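You operate a simulated robot arm through the tools that you are given. There is no shell and no other tool.

You are at the controls of a simulated two-armed robot. One attempt, no reset.

TASK
Hold the long slat still and drive its screw home with the drill.
Fine: knob to IN for the work; drill back in its rest, knob at LOCK; slat left where it lay.
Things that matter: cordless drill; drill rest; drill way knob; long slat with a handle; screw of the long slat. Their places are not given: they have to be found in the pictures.

It is judged by the outcome, as a careful person would: the job done as asked, and still so three seconds after it is handed in. It fails if anything else is knocked over, pushed out of place, dropped, spilled or broken.

THE ROBOT
Two 6-joint arms with two-finger parallel grippers on one trunk that stands fixed in place. Base frame: the origin is at the foot of the trunk, x ahead of it, y to its left, z up; the work surface is at about z = 80. Readings come in cm, rad, newtons and seconds.
The left shoulder is at [2, 14.8, 84.1], the right one opposite. With the tool pointing down near the work surface each hand reaches from about 28 to 90 cm from the base axis, measured 20 degrees to its own side. Payload 4.4 kg a hand.
The TCP of each hand is the grasp point between the finger pads, 2.3 cm short of the fingertips. In the tool frame z runs along the fingers and y along their closing line. Largest opening 9.4 cm; finger width 3.8, thickness 1; the body of the gripper, 5.4 by 9.6 cm, starts 3.9 cm behind the TCP.
Orientation is told as [roll, pitch, yaw] about the base's x, y, z axes, in that order, counted from this pose: with the fingers straight down and closing along the base's y, the tool's x points along the base's -x, its y along +y and its z along -z.

THE INTERFACE
- The arms move only by the tool jog_arm. It takes "left_targets", "right_targets" or both (then of equal length, played together; a hand with none holds still); each is a list of rows, each a list of 6 numbers: the shift along the tool's x, y, z in cm, then the turn, a rotation vector about the tool's x, y, z in rad. In form: [[dx, dy, dz, ax, ay, az], ...]. A call has 1 to 20 rows; each row shifts and turns the commanded pose from where the row before left it, along the tool's axes as they then stand. "left_grip" and "right_grip" are, for a hand that has rows, the finger opening in cm, from 0 to 9.4, set as the call begins (left out, the last holds). Each row takes 0.2 s and may step no farther than 5 cm and 0.15 rad from the row before; otherwise, or with a gripper value out of range, the whole call is refused. A pose out of reach is approached as far as the arm can. The call stops where the force on the tool passes 90 N (or 10 N more than at its start, if that is more) or the arm is blocked; 0.2 s more then pass. Each finger travels about 4.5 cm/s and halts on what it meets, pressing with about 43 N; the grip force reading is that of the motor and also rises with nothing between the fingers. The clock runs only during rows and for 0.2 s after the last one: add rows that do not move to give the fingers time. It gives the time, the measured TCP pose, the force on the tool (base axes), the opening and the grip force at its end, in the units of the frame above (readings bear some noise), with the torque about the TCP (base axes, N m) and any sound that the robot's microphone picked up.
- Cameras (640 x 400 px; columns grow to the right, rows downward): "scene" is now at [6.49, -0.24, 152.91]; the picture's right is [0.10, -0.99, 0.00], its down [-0.51, -0.05, -0.86] and it looks along [0.85, 0.09, -0.52] (base axes); focal length 291 px, centre (320, 200). "left" rides on the left gripper at [8.6, -1.6, -7.4] in its tool frame; the picture's right is [0.18, 0.98, 0.00], its down [-0.58, 0.11, -0.81] and it looks along [-0.79, 0.15, 0.59] (tool axes); focal length 243 px, centre (320, 200). "right" rides on the right gripper at [8.6, 1.6, -7.5] in its tool frame; the picture's right is [-0.18, 0.98, 0.00], its down [-0.58, -0.11, -0.81] and it looks along [-0.79, -0.15, 0.59] (tool axes); focal length 243 px, centre (320, 200).
- get_image(camera): a new picture of that camera. It takes no simulated time.
- aim_head(pan, tilt): turns the head with the scene camera to pan (to the left, within 1.501 rad either way) and tilt (down, from -0.506 to 1.204), counted from straight ahead of the robot. It gives what a move gives.
- probe_pixels(camera, pixels): there is no depth. For up to 12 entries [column, row, z] of the newest picture of that camera ("zoom" is the newest enlarged one), the place [x, y] in the base frame at which the ray of that pixel passes the height z, good to about 0.2 cm, but the place of the scene camera against the robot may be out by one fixed shift of up to 1.8 cm in any direction. It takes no simulated time.
- enlarge(camera, box): a new picture of the part [left, top, right, bottom] of that camera's present view, enlarged. It takes no simulated time.
- job_done(): hands the job in; it is judged then, once.

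Unless the task says otherwise, let go and move clear before handing in.

The tools are called after "Request:" by a JSON object that holds its "fn" and its "kwargs". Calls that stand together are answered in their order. jog_arm: Moves the arms, as the interface text tells. Its arguments: {"type":"object","properties":{"left_targets":{"type":"array","items":{"type":"array","items":{"type":"number"}}},"left_grip":{"type":"number"},"right_targets":{"type":"array","items":{"type":"array","items":{"type":"number"}}},"right_grip":{"type":"number"}},"required":[]} The other tools are called the same way: aim_head (pan, tilt) turns the head that bears the scene camera; get_image (camera) takes a picture; probe_pixels (camera, pixels) gives the place at which the rays of pixels pass given heights; enlarge (camera, box) takes an enlarged picture of a part of a camera's view; job_done () hands the job in.

At the start:

```text
time_s: 0.0
left_position: [49.42, 18.96, 138.57]
left_ee_rot: [0.0, 0.001, 0.001]
left_wrist_force: [-0.5, 0.4, -0.3]
left_wrist_torque: [-0.03, -0.02, -0.02]
left_finger_gap: 9.39
left_finger_force: 0.1
right_position: [50.12, -17.47, 133.29]
right_ee_rot: [0.0, 0.001, 0.0]
right_wrist_force: [-0.5, -0.5, -0.6]
right_wrist_torque: [0.0, 0.05, 0.02]
right_finger_gap: 9.38
right_finger_force: 0.1
head pan, tilt (commanded): [0.101, 0.541]
```

scene: 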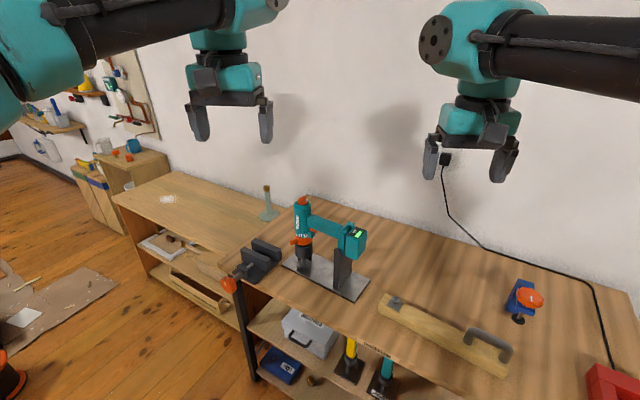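
right: 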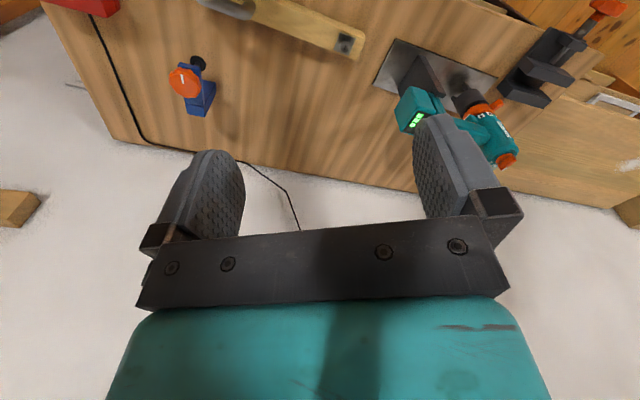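
left: 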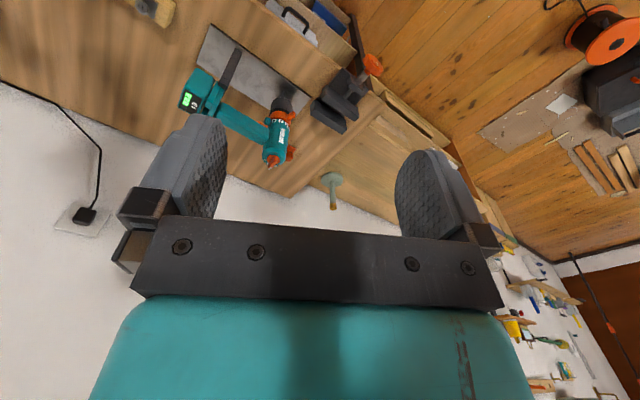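

The scene picture shows the drill standing in a rest near (330,240), the slat with its handle from (390,300) to (500,360), and a knob-like blue/orange thing near (525,300). I'll enlarge these to look at them closely.

Request:
{"fn": "enlarge", "kwargs": {"camera": "scene", "box": [220, 180, 400, 310]}}

Request:
{"fn": "enlarge", "kwargs": {"camera": "scene", "box": [360, 270, 560, 395]}}

Request:
{"fn": "enlarge", "kwargs": {"camera": "right", "box": [360, 0, 640, 180]}}

Request:
{"fn": "enlarge", "kwargs": {"camera": "left", "box": [130, 0, 400, 180]}}

```text
3.08 times, centred on (310, 245) of scene
```

zoom: 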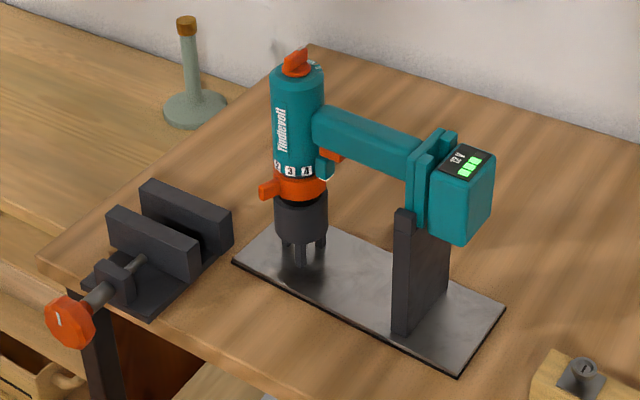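

```text
3.20 times, centred on (460, 332) of scene
```

zoom: 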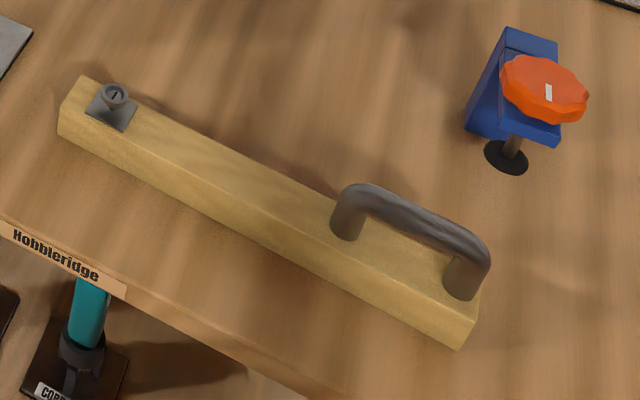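

```text
2.22 times, centred on (500, 90) of right
```

zoom: 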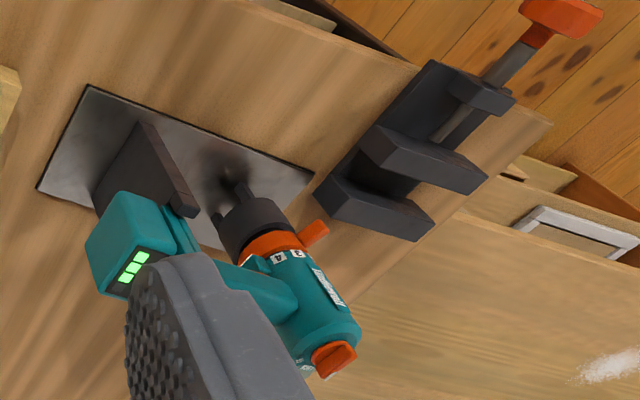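

```text
2.22 times, centred on (265, 90) of left
```

zoom: 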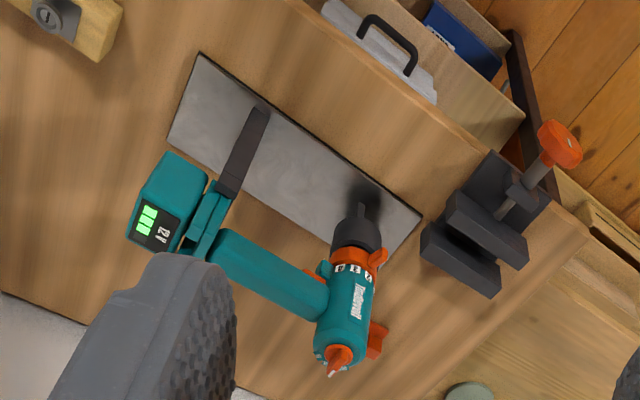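

The drill stands chuck-down with a horizontal handle, and the orange knob sits on the back (top) end. I'll zoom tighter on the knob, the screw and the rest.

Request:
{"fn": "enlarge", "kwargs": {"camera": "scene", "box": [285, 190, 325, 215]}}

Request:
{"fn": "enlarge", "kwargs": {"camera": "scene", "box": [280, 225, 340, 265]}}

Request:
{"fn": "enlarge", "kwargs": {"camera": "scene", "box": [375, 285, 415, 312]}}

Request:
{"fn": "enlarge", "kwargs": {"camera": "left", "box": [250, 90, 310, 180]}}

Request:
{"fn": "enlarge", "kwargs": {"camera": "right", "box": [440, 80, 540, 180]}}

```text
16.00 times, centred on (305, 202) of scene
```

zoom: 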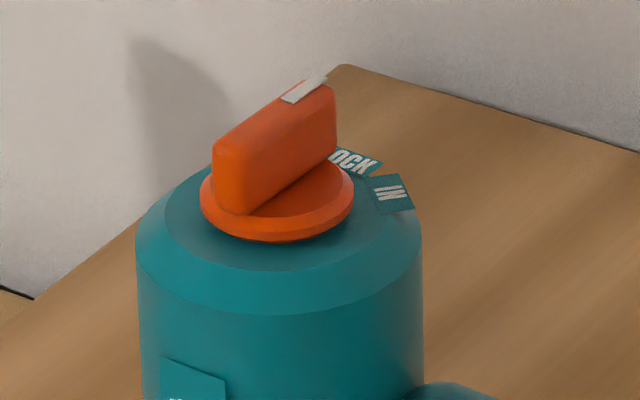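

```text
10.00 times, centred on (310, 245) of scene
```

zoom: 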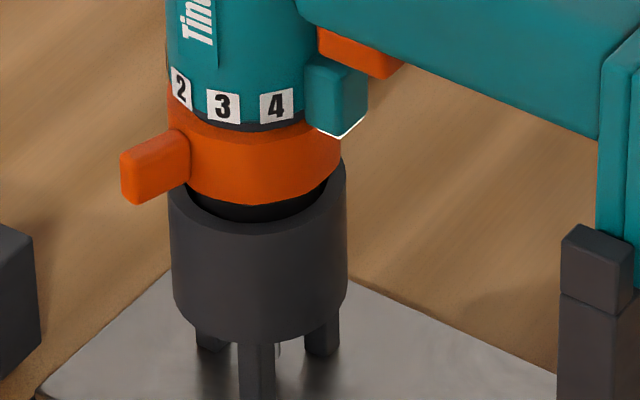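

```text
14.81 times, centred on (395, 298) of scene
```

zoom: 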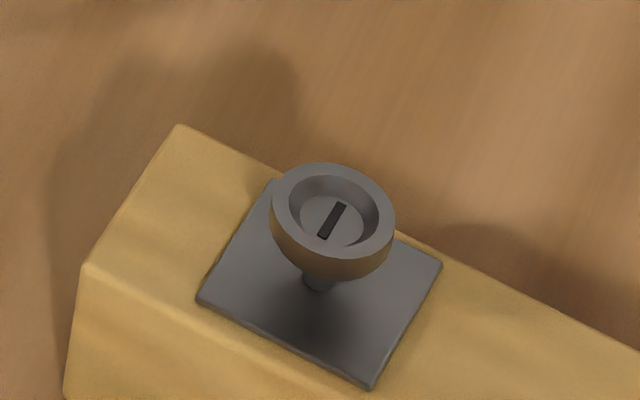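

```text
4.44 times, centred on (280, 135) of left
```

zoom: 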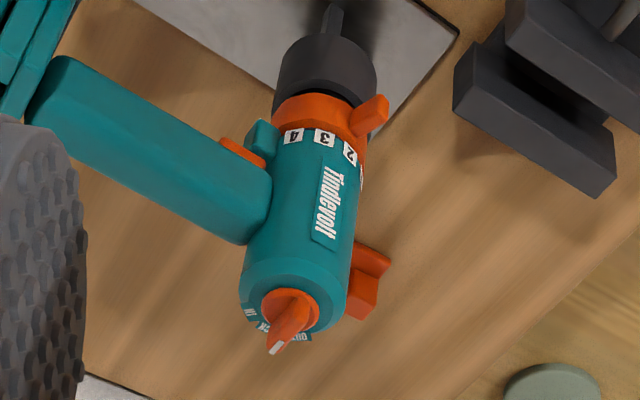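

```text
4.00 times, centred on (490, 130) of right
```

zoom: 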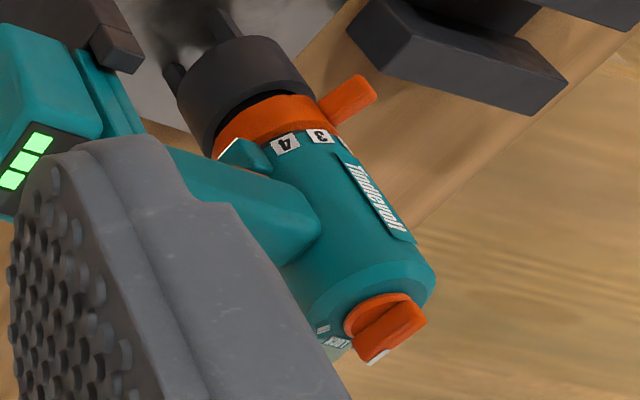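

The knob's pointer is by LOCK, with IN next to it and a third label beyond. I'll triangulate the main things from all three cameras before moving.

Request:
{"fn": "enlarge", "kwargs": {"camera": "right", "box": [190, 0, 390, 70]}}

Request:
{"fn": "enlarge", "kwargs": {"camera": "left", "box": [120, 0, 200, 50]}}

Request:
{"fn": "probe_pixels", "kwargs": {"camera": "scene", "pixels": [[395.9, 298.8, 80], [395.9, 298.8, 84], [395.9, 298.8, 88], [281.4, 265.1, 80], [370, 279, 80], [355.5, 302, 80], [305, 199, 100], [305, 199, 105], [305, 199, 110], [350, 232, 95], [350, 232, 100]]}}

Request:
{"fn": "probe_pixels", "kwargs": {"camera": "left", "pixels": [[143.4, 6.7, 80], [143.4, 6.7, 84], [143.4, 6.7, 88], [271, 160, 100], [271, 160, 105], [271, 160, 110]]}}

Request:
{"fn": "probe_pixels", "kwargs": {"camera": "right", "pixels": [[346, 40, 80], [346, 40, 84], [346, 40, 88], [508, 161, 100], [508, 161, 105], [508, 161, 110]]}}

```text
3.20 times, centred on (290, 35) of right
```

zoom: 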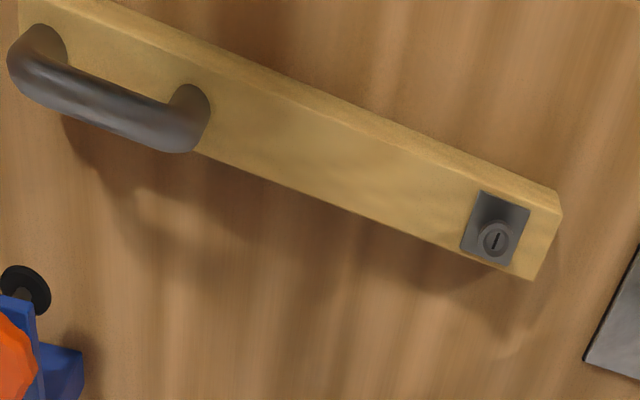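

```text
8.00 times, centred on (160, 25) of left
```

zoom: 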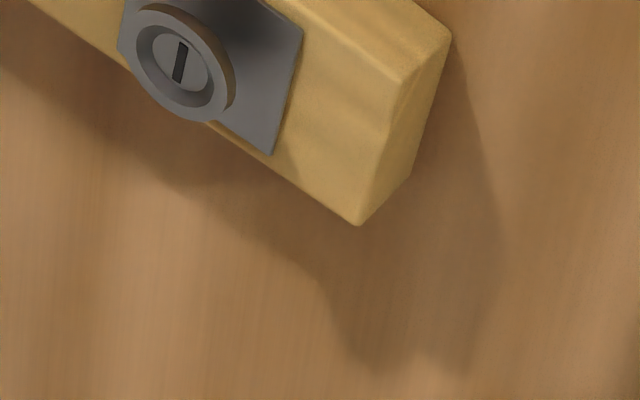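

```text
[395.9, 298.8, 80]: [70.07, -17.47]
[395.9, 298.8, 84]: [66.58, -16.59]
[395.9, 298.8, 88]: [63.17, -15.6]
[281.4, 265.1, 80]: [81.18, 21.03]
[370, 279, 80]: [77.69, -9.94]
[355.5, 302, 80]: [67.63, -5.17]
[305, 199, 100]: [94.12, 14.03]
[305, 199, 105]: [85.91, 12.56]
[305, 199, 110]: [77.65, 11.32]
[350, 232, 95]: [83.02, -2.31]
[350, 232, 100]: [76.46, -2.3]
```

```text
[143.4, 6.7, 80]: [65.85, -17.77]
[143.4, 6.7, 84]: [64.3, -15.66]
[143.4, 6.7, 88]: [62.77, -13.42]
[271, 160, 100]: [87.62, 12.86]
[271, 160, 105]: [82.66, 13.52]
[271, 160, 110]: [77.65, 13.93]
```

```text
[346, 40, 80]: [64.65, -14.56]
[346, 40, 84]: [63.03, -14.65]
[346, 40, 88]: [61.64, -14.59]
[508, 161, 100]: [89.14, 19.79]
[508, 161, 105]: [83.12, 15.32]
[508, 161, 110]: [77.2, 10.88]
```

Left/right rays agree on the knob at about (80.7, 13.6, 107), and on the screw near (63.3, -14.6, ~86). I'll bring the left hand lower in front of the drill for a close look.

Request:
{"fn": "jog_arm", "kwargs": {"left_targets": [[-1.0, -2.3, 4.0, 0, 0, 0], [-1.0, -2.3, 4.0, 0, 0, 0], [-1.0, -2.3, 4.0, 0, 0, 0], [-1.0, -2.3, 4.0, 0, 0, 0], [-1.0, -2.3, 4.0, 0, 0, 0], [-1.0, -2.3, 4.0, 0, 0, 0]]}}

Request:
{"fn": "get_image", "kwargs": {"camera": "left"}}

Request:
{"fn": "get_image", "kwargs": {"camera": "scene"}}

```text
time_s: 1.4
left_position: [55.64, 5.27, 114.76]
left_ee_rot: [-0.001, -0.001, -0.001]
left_wrist_force: [-0.1, 1.0, 0.1]
left_wrist_torque: [-0.03, -0.02, 0.02]
left_finger_gap: 9.4
left_finger_force: 0.0
right_position: [50.16, -17.43, 133.39]
right_ee_rot: [0.0, 0.001, 0.0]
right_wrist_force: [-0.1, 0.6, -0.3]
right_wrist_torque: [-0.03, -0.03, 0.01]
right_finger_gap: 9.37
right_finger_force: 0.1
head pan, tilt (commanded): [0.101, 0.541]
```

```text
taken
```

left: 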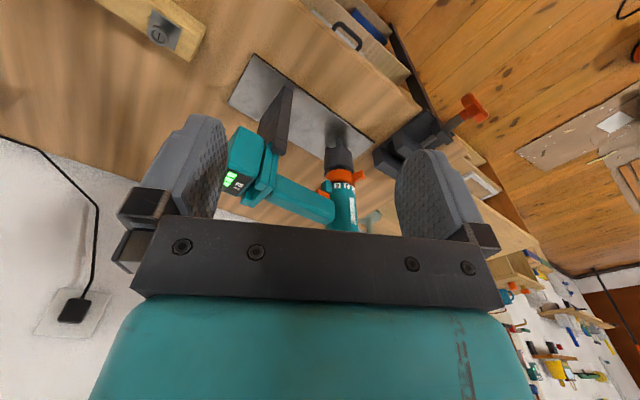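

```text
taken
```

scene: 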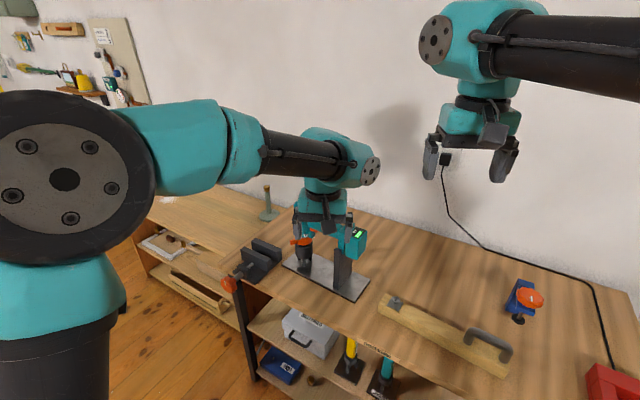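

Request:
{"fn": "enlarge", "kwargs": {"camera": "left", "box": [220, 50, 400, 240]}}

Request:
{"fn": "enlarge", "kwargs": {"camera": "left", "box": [300, 120, 380, 170]}}

Request:
{"fn": "enlarge", "kwargs": {"camera": "left", "box": [130, 10, 200, 60]}}

```text
2.11 times, centred on (310, 145) of left
```

zoom: 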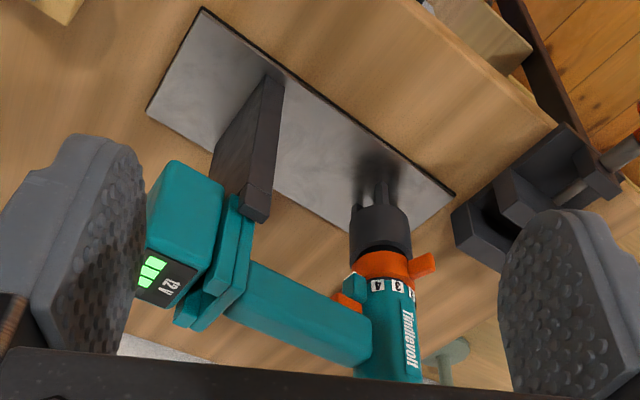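

```text
8.00 times, centred on (340, 145) of left
```

zoom: 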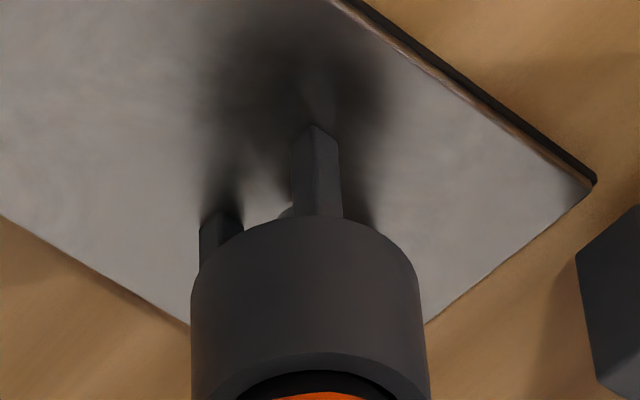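

```text
8.00 times, centred on (165, 35) of left
```

zoom: 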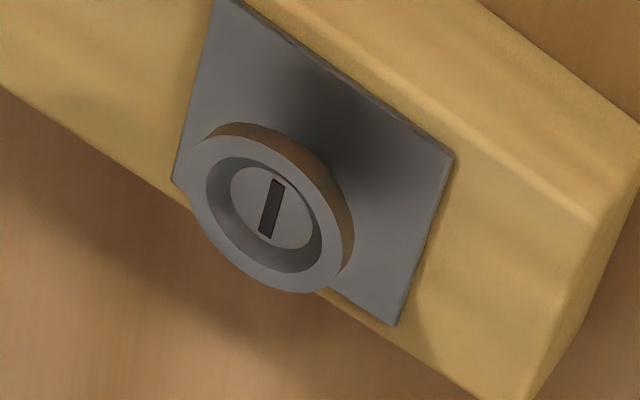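

The rest is a plate with a three-legged cup holding the nose and a post by the battery foot. Now I measure the slat, its handle and the drill parts from the scene and left cameras.

Request:
{"fn": "aim_head", "kwargs": {"pan": 0.0, "tilt": 0.75}}

Request:
{"fn": "get_image", "kwargs": {"camera": "scene"}}

Request:
{"fn": "get_image", "kwargs": {"camera": "right"}}

```text
time_s: 2.1
left_position: [55.61, 5.2, 114.82]
left_ee_rot: [-0.002, -0.001, 0.0]
left_wrist_force: [0.2, -0.5, 0.2]
left_wrist_torque: [-0.04, -0.03, -0.01]
left_finger_gap: 9.42
left_finger_force: 0.2
right_position: [50.1, -17.56, 133.32]
right_ee_rot: [0.0, 0.0, 0.0]
right_wrist_force: [0.4, -0.3, 0.1]
right_wrist_torque: [0.01, 0.02, -0.02]
right_finger_gap: 9.41
right_finger_force: 0.1
head pan, tilt (commanded): [0.0, 0.75]
```

```text
taken
```

scene: 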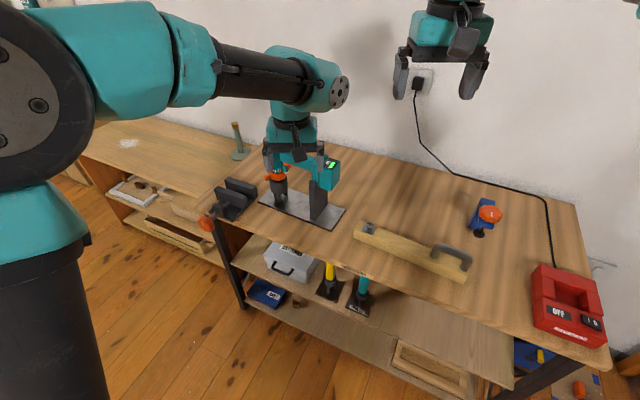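

```text
taken
```

right: 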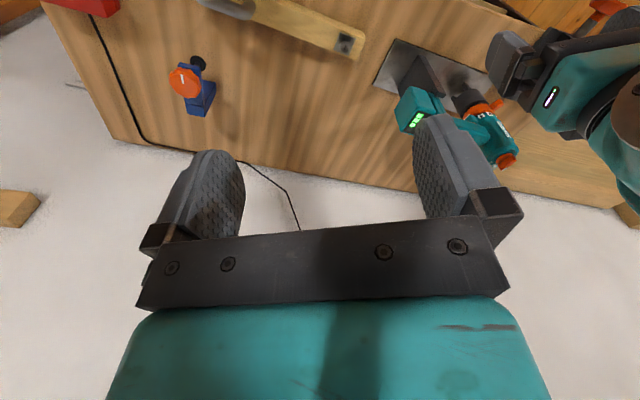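

The scene now shows the slat from (357,228) to (466,275), and a red box with an OFF switch at right that I must avoid. I'll bring the right hand lower over the slat to see its handle and screw closely.

Request:
{"fn": "jog_arm", "kwargs": {"right_targets": [[1.5, -1.0, 4.0, 0, 0, 0], [1.5, -1.0, 4.0, 0, 0, 0], [1.5, -1.0, 4.0, 0, 0, 0], [1.5, -1.0, 4.0, 0, 0, 0], [1.5, -1.0, 4.0, 0, 0, 0]]}}

Request:
{"fn": "get_image", "kwargs": {"camera": "right"}}

Request:
{"fn": "enlarge", "kwargs": {"camera": "scene", "box": [340, 210, 480, 297]}}

```text
time_s: 3.3
left_position: [55.72, 5.36, 114.76]
left_ee_rot: [-0.001, -0.002, 0.0]
left_wrist_force: [0.5, -0.2, 0.9]
left_wrist_torque: [-0.02, -0.03, -0.01]
left_finger_gap: 9.39
left_finger_force: 0.2
right_position: [42.51, -22.53, 113.24]
right_ee_rot: [-0.001, 0.0, -0.001]
right_wrist_force: [0.0, -0.2, 1.0]
right_wrist_torque: [-0.02, 0.02, -0.03]
right_finger_gap: 9.39
right_finger_force: 0.0
head pan, tilt (commanded): [0.0, 0.75]
```

```text
taken
```

right: 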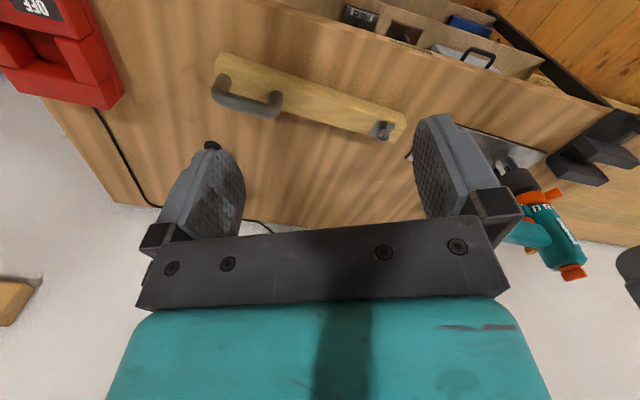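

```text
4.57 times, centred on (410, 254) of scene
```

zoom: 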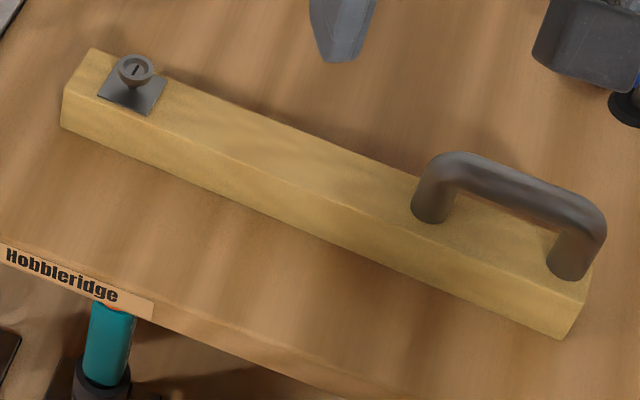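

I'll enlarge the right-hand view of the slat to read exact pixels for triangulation.

Request:
{"fn": "enlarge", "kwargs": {"camera": "right", "box": [195, 40, 425, 150]}}

Request:
{"fn": "enlarge", "kwargs": {"camera": "right", "box": [360, 110, 410, 150]}}

Request:
{"fn": "enlarge", "kwargs": {"camera": "right", "box": [480, 140, 620, 290]}}

```text
2.78 times, centred on (310, 95) of right
```

zoom: 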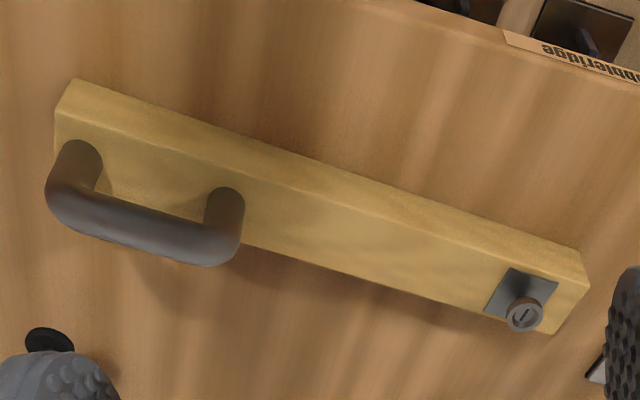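

```text
10.00 times, centred on (385, 130) of right
```

zoom: 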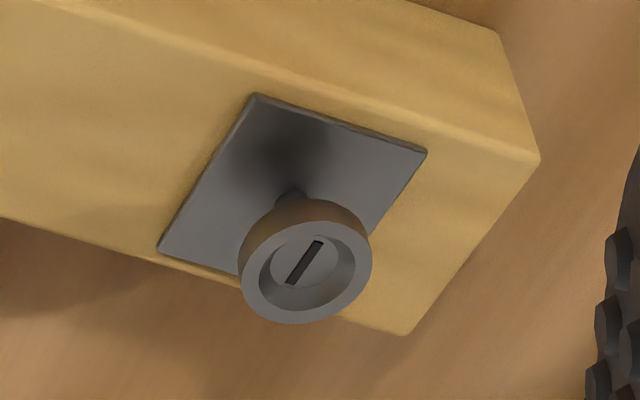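

```text
2.67 times, centred on (550, 215) of right
```

zoom: 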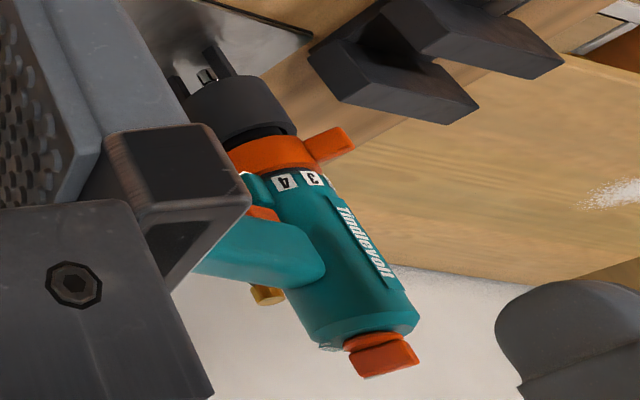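

Request:
{"fn": "probe_pixels", "kwargs": {"camera": "right", "pixels": [[383.6, 137.0, 82], [383.6, 137.0, 85], [383.6, 137.0, 88], [402.7, 113.3, 80], [407, 125.8, 83], [407, 125.8, 84], [393.8, 143.3, 83], [393.8, 143.3, 84], [568.5, 277, 106], [568.5, 277, 108]]}}

Request:
{"fn": "probe_pixels", "kwargs": {"camera": "left", "pixels": [[158.75, 36.25, 82], [158.75, 36.25, 85], [158.75, 36.25, 88]]}}

Request:
{"fn": "enlarge", "kwargs": {"camera": "scene", "box": [350, 215, 380, 240]}}

Request:
{"fn": "enlarge", "kwargs": {"camera": "left", "box": [90, 0, 220, 80]}}

```text
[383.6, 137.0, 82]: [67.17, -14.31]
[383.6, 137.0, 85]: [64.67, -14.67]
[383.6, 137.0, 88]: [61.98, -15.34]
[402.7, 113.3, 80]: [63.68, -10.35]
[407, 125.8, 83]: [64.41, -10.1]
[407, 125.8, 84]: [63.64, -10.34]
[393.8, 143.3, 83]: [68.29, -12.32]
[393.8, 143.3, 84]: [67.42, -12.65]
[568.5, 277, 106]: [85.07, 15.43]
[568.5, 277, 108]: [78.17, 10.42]
```

```text
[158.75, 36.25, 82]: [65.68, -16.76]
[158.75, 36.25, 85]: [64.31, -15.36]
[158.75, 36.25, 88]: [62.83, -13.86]
```

```text
16.00 times, centred on (365, 228) of scene
```

zoom: 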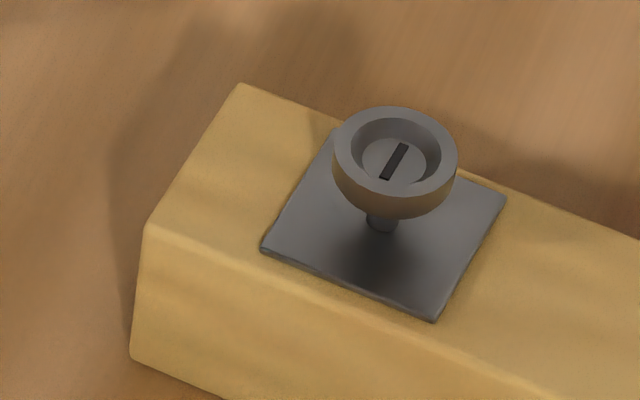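

```text
4.92 times, centred on (155, 40) of left
```

zoom: 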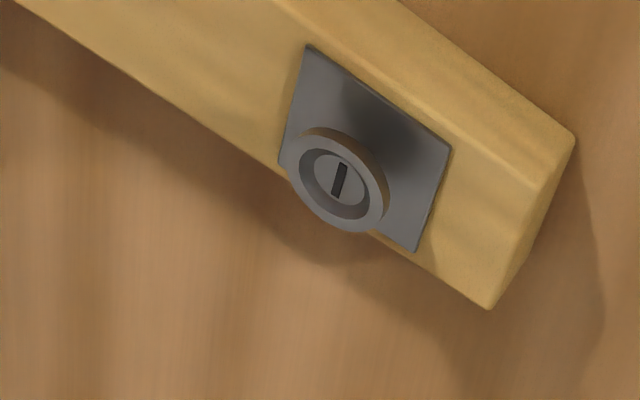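

The two hand cameras agree: screw head top centre at about (63.8, -14.9, 86.0), slat 4 cm thick (top z = 84), running toward (-0.52, -0.85). I'll measure the slat's handle the same way.

Request:
{"fn": "enlarge", "kwargs": {"camera": "right", "box": [205, 45, 295, 125]}}

Request:
{"fn": "probe_pixels", "kwargs": {"camera": "right", "pixels": [[215.4, 64.4, 84], [227.3, 102.9, 86], [227.3, 102.9, 88], [227.3, 102.9, 90], [268.6, 113, 86], [268.6, 113, 88], [268.6, 113, 90]]}}

Request:
{"fn": "probe_pixels", "kwargs": {"camera": "scene", "pixels": [[440.6, 247.0, 86], [440.6, 247, 88], [440.6, 247, 90], [468, 257.9, 86], [468, 257.9, 88], [468, 257.9, 90], [369.7, 225.5, 86]]}}

```text
5.00 times, centred on (250, 85) of right
```

zoom: 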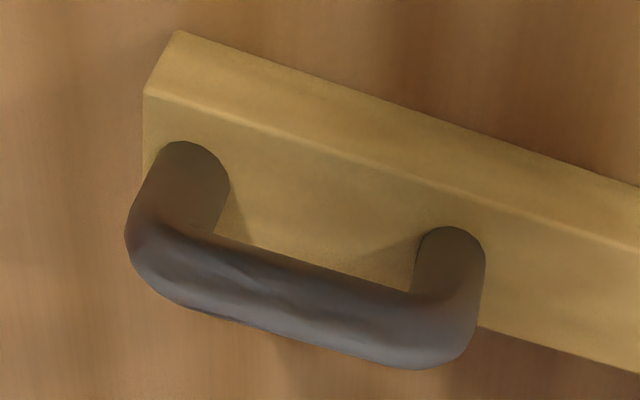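

```text
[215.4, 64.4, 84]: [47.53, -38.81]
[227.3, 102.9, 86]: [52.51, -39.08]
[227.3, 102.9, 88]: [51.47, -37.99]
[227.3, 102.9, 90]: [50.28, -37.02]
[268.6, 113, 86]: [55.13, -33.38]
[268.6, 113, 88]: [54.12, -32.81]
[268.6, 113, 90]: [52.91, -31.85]
```

```text
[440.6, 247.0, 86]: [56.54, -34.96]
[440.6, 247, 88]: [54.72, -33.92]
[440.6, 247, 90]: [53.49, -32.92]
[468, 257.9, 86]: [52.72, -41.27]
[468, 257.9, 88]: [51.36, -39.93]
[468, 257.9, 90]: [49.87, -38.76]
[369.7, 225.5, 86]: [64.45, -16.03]
```

The slat's handle bar axis is about z = 89, centred near (52.1, -34.9), along the slat. Next I raise the left hand to look at the knob and drill from above.

Request:
{"fn": "jog_arm", "kwargs": {"left_targets": [[-1.4, 2.2, -3.4, 0, 0, 0], [-1.4, 2.2, -3.4, 0, 0, 0], [-1.4, 2.2, -3.4, 0, 0, 0], [0, 0, 0, 0, 0, 0]]}}

Request:
{"fn": "get_image", "kwargs": {"camera": "left"}}

Request:
{"fn": "enlarge", "kwargs": {"camera": "left", "box": [220, 100, 400, 220]}}

Request:
{"fn": "enlarge", "kwargs": {"camera": "left", "box": [270, 160, 350, 215]}}

```text
time_s: 4.3
left_position: [59.97, 12.15, 125.29]
left_ee_rot: [-0.001, 0.0, -0.002]
left_wrist_force: [-0.5, -0.8, -0.5]
left_wrist_torque: [0.04, 0.02, -0.01]
left_finger_gap: 9.39
left_finger_force: 0.0
right_position: [42.75, -22.39, 113.32]
right_ee_rot: [-0.001, 0.0, 0.0]
right_wrist_force: [0.3, 0.0, -0.2]
right_wrist_torque: [0.03, 0.0, 0.03]
right_finger_gap: 9.39
right_finger_force: 0.1
head pan, tilt (commanded): [0.0, 0.75]
```

```text
taken
```

left: 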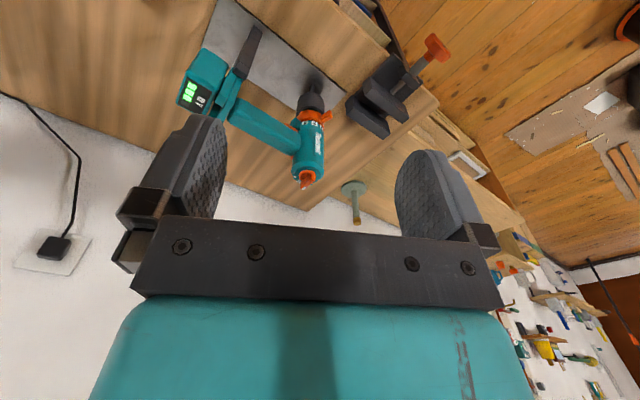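

```text
3.33 times, centred on (310, 160) of left
```

zoom: 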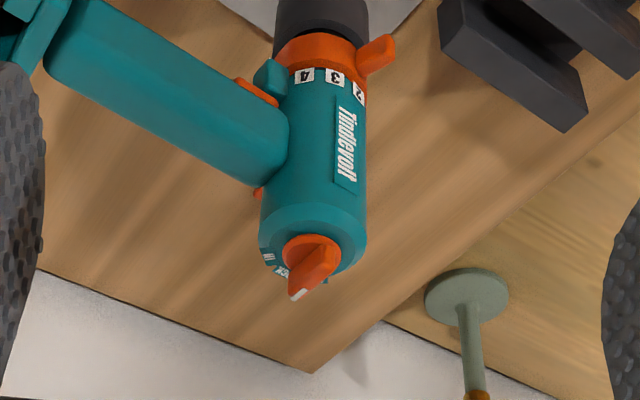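

```text
7.27 times, centred on (310, 188) of left
```

zoom: 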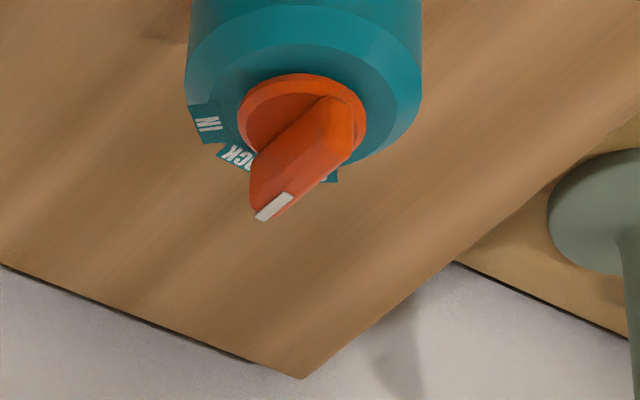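

Request:
{"fn": "probe_pixels", "kwargs": {"camera": "left", "pixels": [[303.8, 188.7, 106], [303.8, 188.7, 107], [303.8, 188.7, 108], [311.7, 175, 106], [311.7, 175, 107], [311.7, 175, 108], [307.5, 177.7, 104], [307.5, 177.7, 105], [307.5, 177.7, 106]]}}

Request:
{"fn": "get_image", "kwargs": {"camera": "scene"}}

Request:
{"fn": "enlarge", "kwargs": {"camera": "scene", "box": [230, 120, 360, 240]}}

Request:
{"fn": "enlarge", "kwargs": {"camera": "right", "box": [540, 230, 600, 290]}}

```text
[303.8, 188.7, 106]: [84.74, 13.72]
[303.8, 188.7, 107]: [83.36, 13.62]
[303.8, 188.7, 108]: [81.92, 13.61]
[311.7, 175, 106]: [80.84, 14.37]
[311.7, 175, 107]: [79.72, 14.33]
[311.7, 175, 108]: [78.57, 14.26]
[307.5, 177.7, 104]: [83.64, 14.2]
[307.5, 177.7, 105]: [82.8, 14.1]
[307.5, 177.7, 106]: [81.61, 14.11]
```

```text
taken
```

scene: 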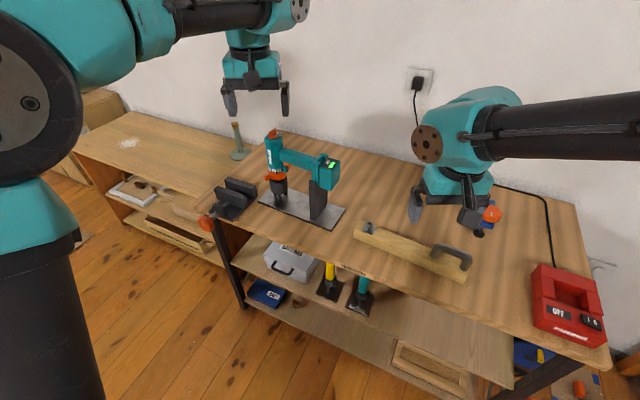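

```text
3.33 times, centred on (295, 180) of scene
```

zoom: 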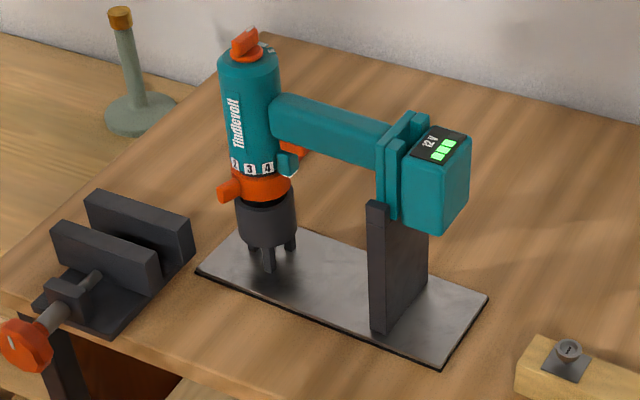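

```text
6.67 times, centred on (570, 260) of right
```

zoom: 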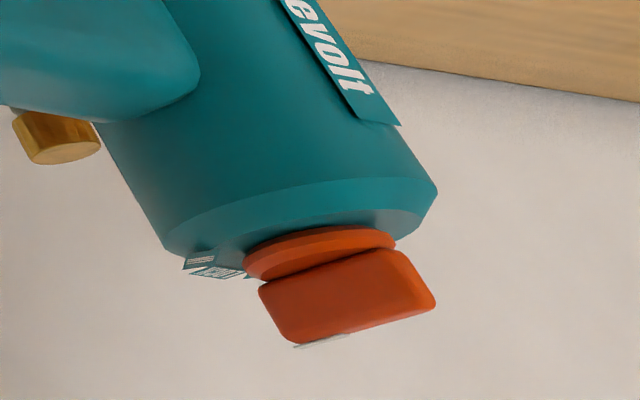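

Request:
{"fn": "probe_pixels", "kwargs": {"camera": "left", "pixels": [[303.1, 190.1, 106], [303.1, 190.1, 108], [314.4, 181.1, 106], [314.4, 181.1, 108]]}}

Request:
{"fn": "probe_pixels", "kwargs": {"camera": "right", "pixels": [[567.75, 281.4, 106], [567.75, 281.4, 108], [586.9, 275.4, 106], [586.9, 275.4, 108]]}}

Request:
{"fn": "enlarge", "kwargs": {"camera": "scene", "box": [260, 122, 290, 147]}}

```text
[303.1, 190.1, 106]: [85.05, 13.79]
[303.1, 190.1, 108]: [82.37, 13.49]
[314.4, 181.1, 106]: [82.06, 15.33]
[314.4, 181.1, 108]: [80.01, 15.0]
```

```text
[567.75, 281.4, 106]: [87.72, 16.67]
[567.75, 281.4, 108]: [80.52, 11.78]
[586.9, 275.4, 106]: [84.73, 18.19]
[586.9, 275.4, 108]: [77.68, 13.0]
```

```text
16.00 times, centred on (275, 134) of scene
```

zoom: 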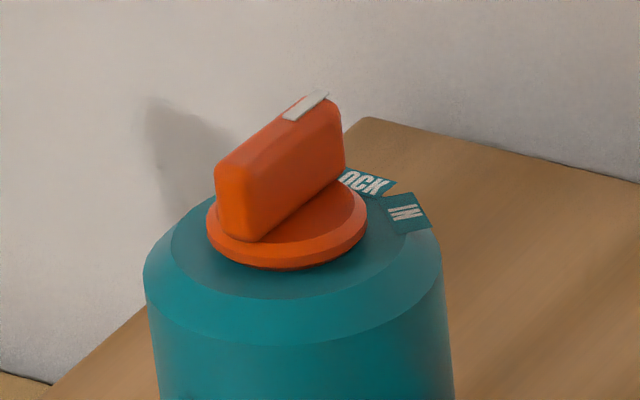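

Triangulating the knob bar gives tip (83.5, 13.7, 107.2) and tail (81.0, 15.2, 107.1): axis about (82.2, 14.4), pointing at LOCK at azimuth about -27°, with IN about 40° further clockwise. I'll move the left hand above the knob with fingers aligned across the bar.

Request:
{"fn": "jog_arm", "kwargs": {"left_targets": [[-3.7, 0.375, 1.0, 0, 0, 0], [-3.7, 0.375, 1.0, 0, 0, 0], [-3.7, 0.375, 1.0, 0, 0, 0], [-3.7, 0.375, 1.0, 0, 0, 0], [-3.7, 0.375, 1.0, 0, 0, 0], [-3.7, 0.375, 1.0, 0, 0, 0], [0, 0, 0, 0, 0, 0.118], [0, 0, 0, 0, 0, 0.118], [0, 0, 0, 0, 0, 0.118], [0, 0, 0, 0, 0, 0.118], [0, 0, 0, 0, 0, 0]], "left_grip": 5.5}}

Request:
{"fn": "get_image", "kwargs": {"camera": "left"}}

Request:
{"fn": "enlarge", "kwargs": {"camera": "left", "box": [240, 80, 400, 220]}}

Request:
{"fn": "get_image", "kwargs": {"camera": "scene"}}

```text
time_s: 6.7
left_position: [78.67, 14.32, 117.92]
left_ee_rot: [-0.001, -0.002, -0.472]
left_wrist_force: [1.1, 0.6, -0.3]
left_wrist_torque: [-0.01, 0.02, -0.01]
left_finger_gap: 5.52
left_finger_force: 0.0
left hand out of reach, approached as far as the arm can: row 5, 6
right_position: [42.62, -22.49, 113.23]
right_ee_rot: [-0.001, 0.001, 0.0]
right_wrist_force: [-0.5, -0.9, -0.4]
right_wrist_torque: [0.01, 0.01, 0.0]
right_finger_gap: 9.38
right_finger_force: 0.0
head pan, tilt (commanded): [0.0, 0.75]
```

```text
taken
```

left: 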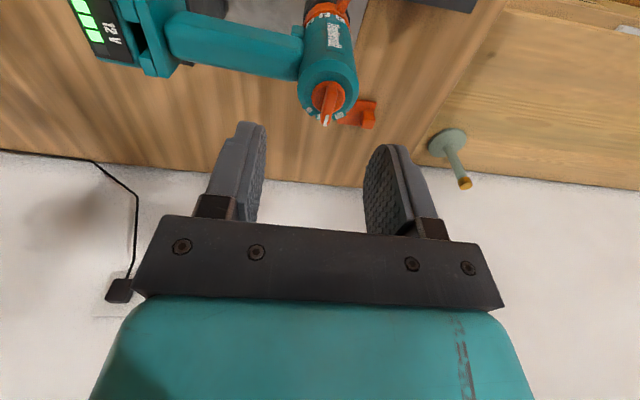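

```text
2.86 times, centred on (320, 150) of left
```

zoom: 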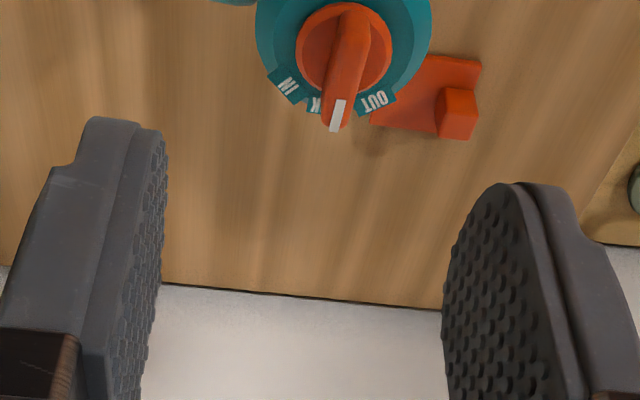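

```text
taken
```

scene: 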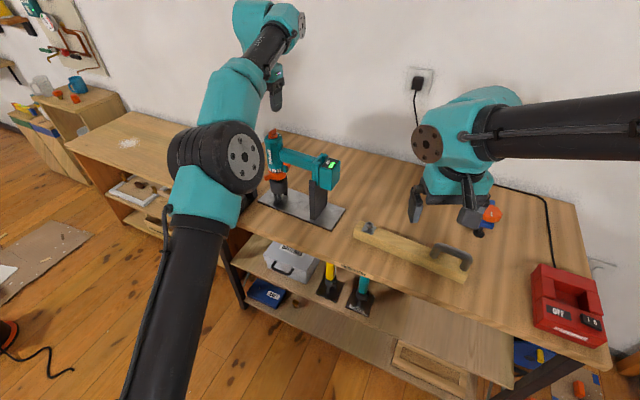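

The labels read OUT, LOCK, IN (IN clockwise from above), knob now at LOCK; the straight-down pose ran short of reach at x = 78.7. I'll tilt the fingers forward by about 15° to gain reach and see where the hand ends.

Request:
{"fn": "jog_arm", "kwargs": {"left_targets": [[0, 0, 0, 0, -0.13, 0], [0, 0, 0, 0, -0.13, 0], [0, 0, 0, 0, 0, 0]]}}

Request:
{"fn": "get_image", "kwargs": {"camera": "left"}}

```text
time_s: 7.5
left_position: [78.68, 14.25, 117.87]
left_ee_rot: [-0.002, -0.26, -0.47]
left_wrist_force: [0.5, 0.1, 0.4]
left_wrist_torque: [0.0, 0.02, 0.02]
left_finger_gap: 5.5
left_finger_force: 0.0
right_position: [42.57, -22.41, 113.24]
right_ee_rot: [-0.001, 0.0, 0.002]
right_wrist_force: [-0.3, -0.9, 0.7]
right_wrist_torque: [-0.02, -0.02, 0.0]
right_finger_gap: 9.36
right_finger_force: 0.1
head pan, tilt (commanded): [0.0, 0.75]
```

```text
taken
```

left: 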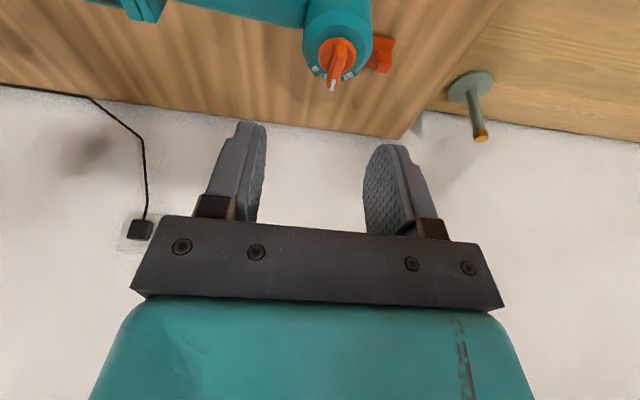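

The tilt worked and the command follows the true pose. I'll move to a hover over the knob (TCP about (81.7, 14.7, 111)) and check the alignment.

Request:
{"fn": "jog_arm", "kwargs": {"left_targets": [[-0.325, 0.871, 3.64, 0, 0, 0], [-0.325, 0.871, 3.64, 0, 0, 0], [0, 0, 0, 0, 0, 0]]}}

Request:
{"fn": "get_image", "kwargs": {"camera": "left"}}

Request:
{"fn": "enlarge", "kwargs": {"camera": "left", "box": [240, 80, 400, 220]}}

Request:
{"fn": "enlarge", "kwargs": {"camera": "scene", "box": [230, 90, 330, 180]}}

```text
time_s: 8.3
left_position: [81.86, 14.81, 111.1]
left_ee_rot: [0.001, -0.262, -0.47]
left_wrist_force: [-0.4, -0.2, -0.4]
left_wrist_torque: [-0.05, 0.0, -0.01]
left_finger_gap: 5.5
left_finger_force: 0.0
right_position: [42.66, -22.44, 113.36]
right_ee_rot: [0.0, 0.001, -0.002]
right_wrist_force: [-0.2, 0.4, -0.4]
right_wrist_torque: [-0.03, -0.03, -0.01]
right_finger_gap: 9.4
right_finger_force: 0.0
head pan, tilt (commanded): [0.0, 0.75]
```

```text
taken
```

left: 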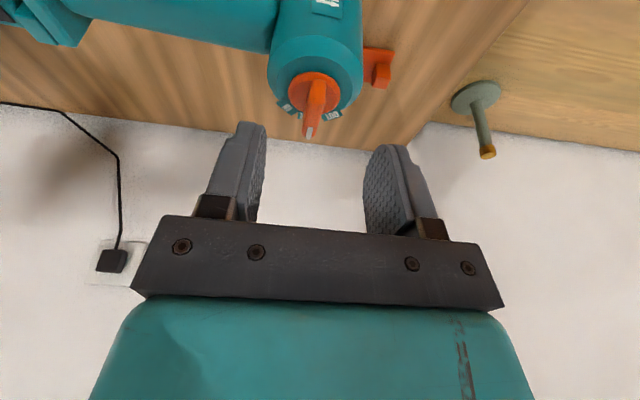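

```text
2.86 times, centred on (320, 150) of left
```

zoom: 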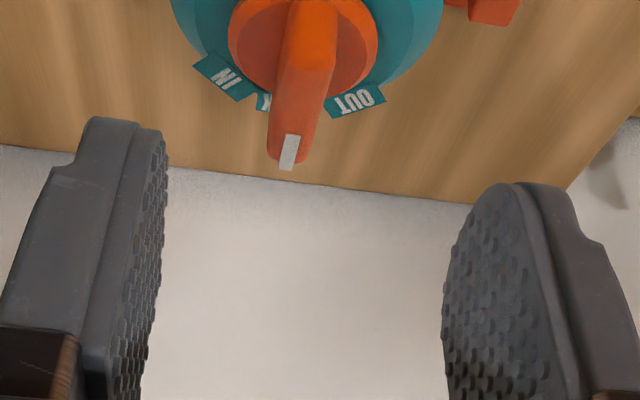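

```text
4.44 times, centred on (280, 135) of scene
```

zoom: 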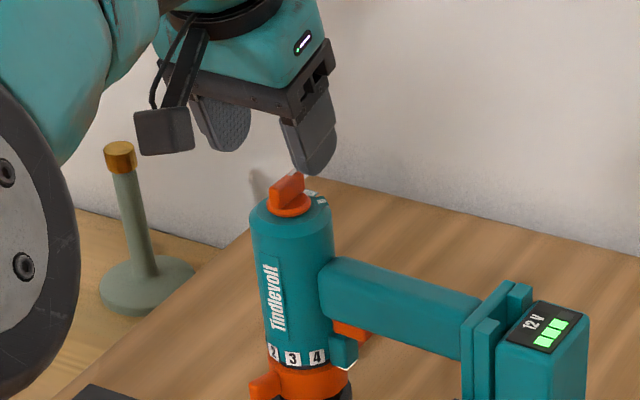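

Request:
{"fn": "probe_pixels", "kwargs": {"camera": "left", "pixels": [[308.8, 135, 107.1], [317, 97, 107.1], [313, 115, 107.1], [309, 133, 106.5]]}}

Request:
{"fn": "enlarge", "kwargs": {"camera": "left", "box": [275, 60, 345, 150]}}

```text
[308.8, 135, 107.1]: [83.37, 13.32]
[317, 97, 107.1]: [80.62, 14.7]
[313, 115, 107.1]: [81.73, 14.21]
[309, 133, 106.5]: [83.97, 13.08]
```

```text
4.44 times, centred on (310, 105) of left
```

zoom: 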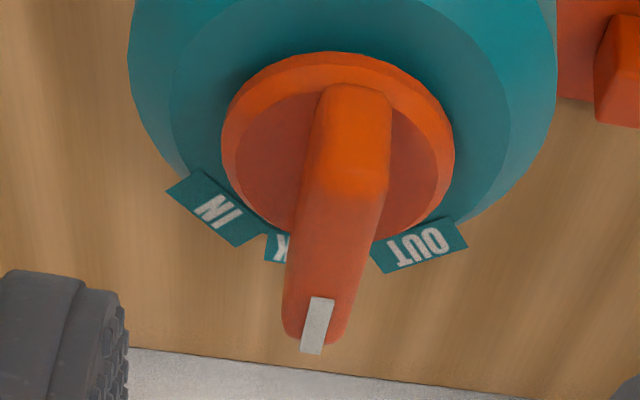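

The bar now measures centre about (82.3, 14.0), azimuth -27°, so it lies 0.5 cm to the right of my finger midplane. I'll shift and descend so the fingertips straddle the bar just above the disc.

Request:
{"fn": "jog_arm", "kwargs": {"left_targets": [[0.3, -0.5, 1.3, 0, 0, 0], [0.3, 0, 1.3, 0, 0, 0], [0, 0, 0, 0, 0, 0]]}}

Request:
{"fn": "get_image", "kwargs": {"camera": "left"}}

Request:
{"fn": "enlarge", "kwargs": {"camera": "left", "box": [240, 80, 400, 220]}}

Request:
{"fn": "enlarge", "kwargs": {"camera": "scene", "box": [240, 100, 310, 160]}}

```text
time_s: 9.1
left_position: [81.5, 14.39, 108.43]
left_ee_rot: [0.0, -0.261, -0.472]
left_wrist_force: [0.5, 0.3, -0.1]
left_wrist_torque: [-0.04, -0.01, 0.02]
left_finger_gap: 5.49
left_finger_force: 0.1
right_position: [42.58, -22.39, 113.19]
right_ee_rot: [-0.001, 0.001, 0.0]
right_wrist_force: [0.2, 0.6, 0.4]
right_wrist_torque: [0.04, -0.04, 0.03]
right_finger_gap: 9.4
right_finger_force: 0.0
head pan, tilt (commanded): [0.0, 0.75]
```

```text
taken
```

left: 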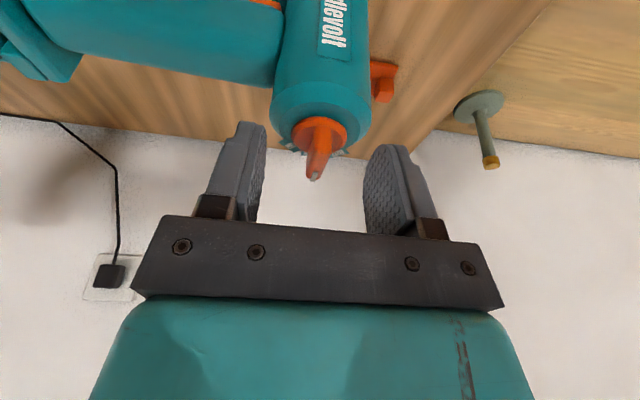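

```text
2.86 times, centred on (320, 150) of left
```

zoom: 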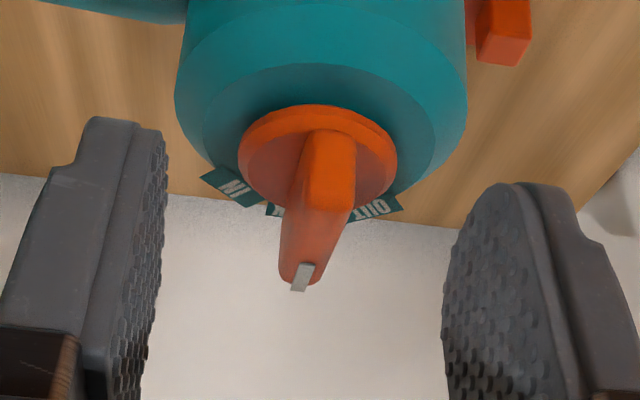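

```text
6.67 times, centred on (275, 130) of scene
```

zoom: 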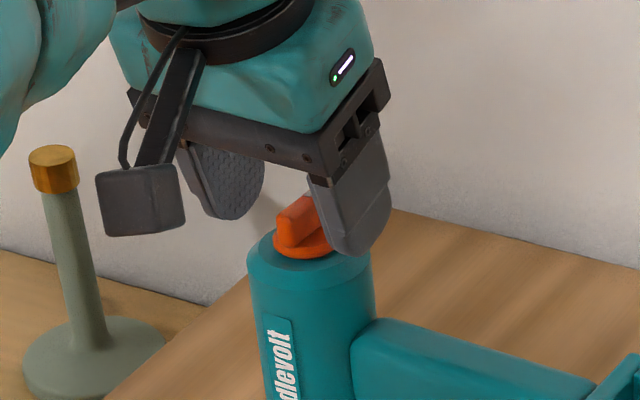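

Request:
{"fn": "probe_pixels", "kwargs": {"camera": "left", "pixels": [[323.5, 151.7, 107.1], [313.7, 173.8, 107.1], [325, 125, 105.5]]}}

```text
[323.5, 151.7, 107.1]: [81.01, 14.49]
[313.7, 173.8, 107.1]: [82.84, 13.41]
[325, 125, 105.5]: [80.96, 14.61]
```

The bar is 0.2 cm off my midplane; I'll nudge and close the fingers on it.

Request:
{"fn": "jog_arm", "kwargs": {"left_targets": [[0, -0.2, 0, 0, 0, 0], [0, 0, 0, 0, 0, 0], [0, 0, 0, 0, 0, 0], [0, 0, 0, 0, 0, 0]], "left_grip": 0.3}}

Request:
{"fn": "enlarge", "kwargs": {"camera": "left", "box": [240, 80, 400, 220]}}

Request:
{"fn": "enlarge", "kwargs": {"camera": "scene", "box": [240, 100, 310, 160]}}

```text
time_s: 10.1
left_position: [81.45, 14.26, 108.43]
left_ee_rot: [0.0, -0.262, -0.471]
left_wrist_force: [7.0, 9.9, 0.2]
left_wrist_torque: [0.26, -0.02, 0.01]
left_finger_gap: 0.86
left_finger_force: 43.0
right_position: [42.53, -22.4, 113.36]
right_ee_rot: [0.0, 0.0, -0.001]
right_wrist_force: [0.2, 0.4, -0.4]
right_wrist_torque: [0.02, -0.01, -0.03]
right_finger_gap: 9.41
right_finger_force: 0.1
head pan, tilt (commanded): [0.0, 0.75]
```

```text
2.86 times, centred on (320, 150) of left
```

zoom: 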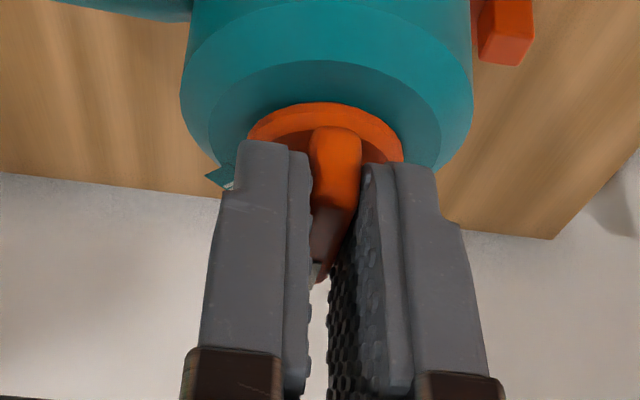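

```text
6.67 times, centred on (275, 130) of scene
```

zoom: 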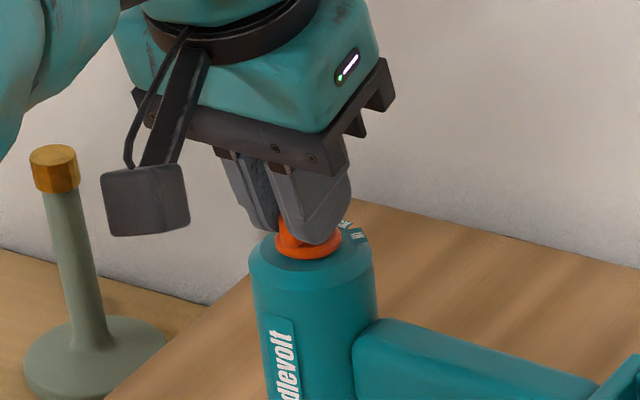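

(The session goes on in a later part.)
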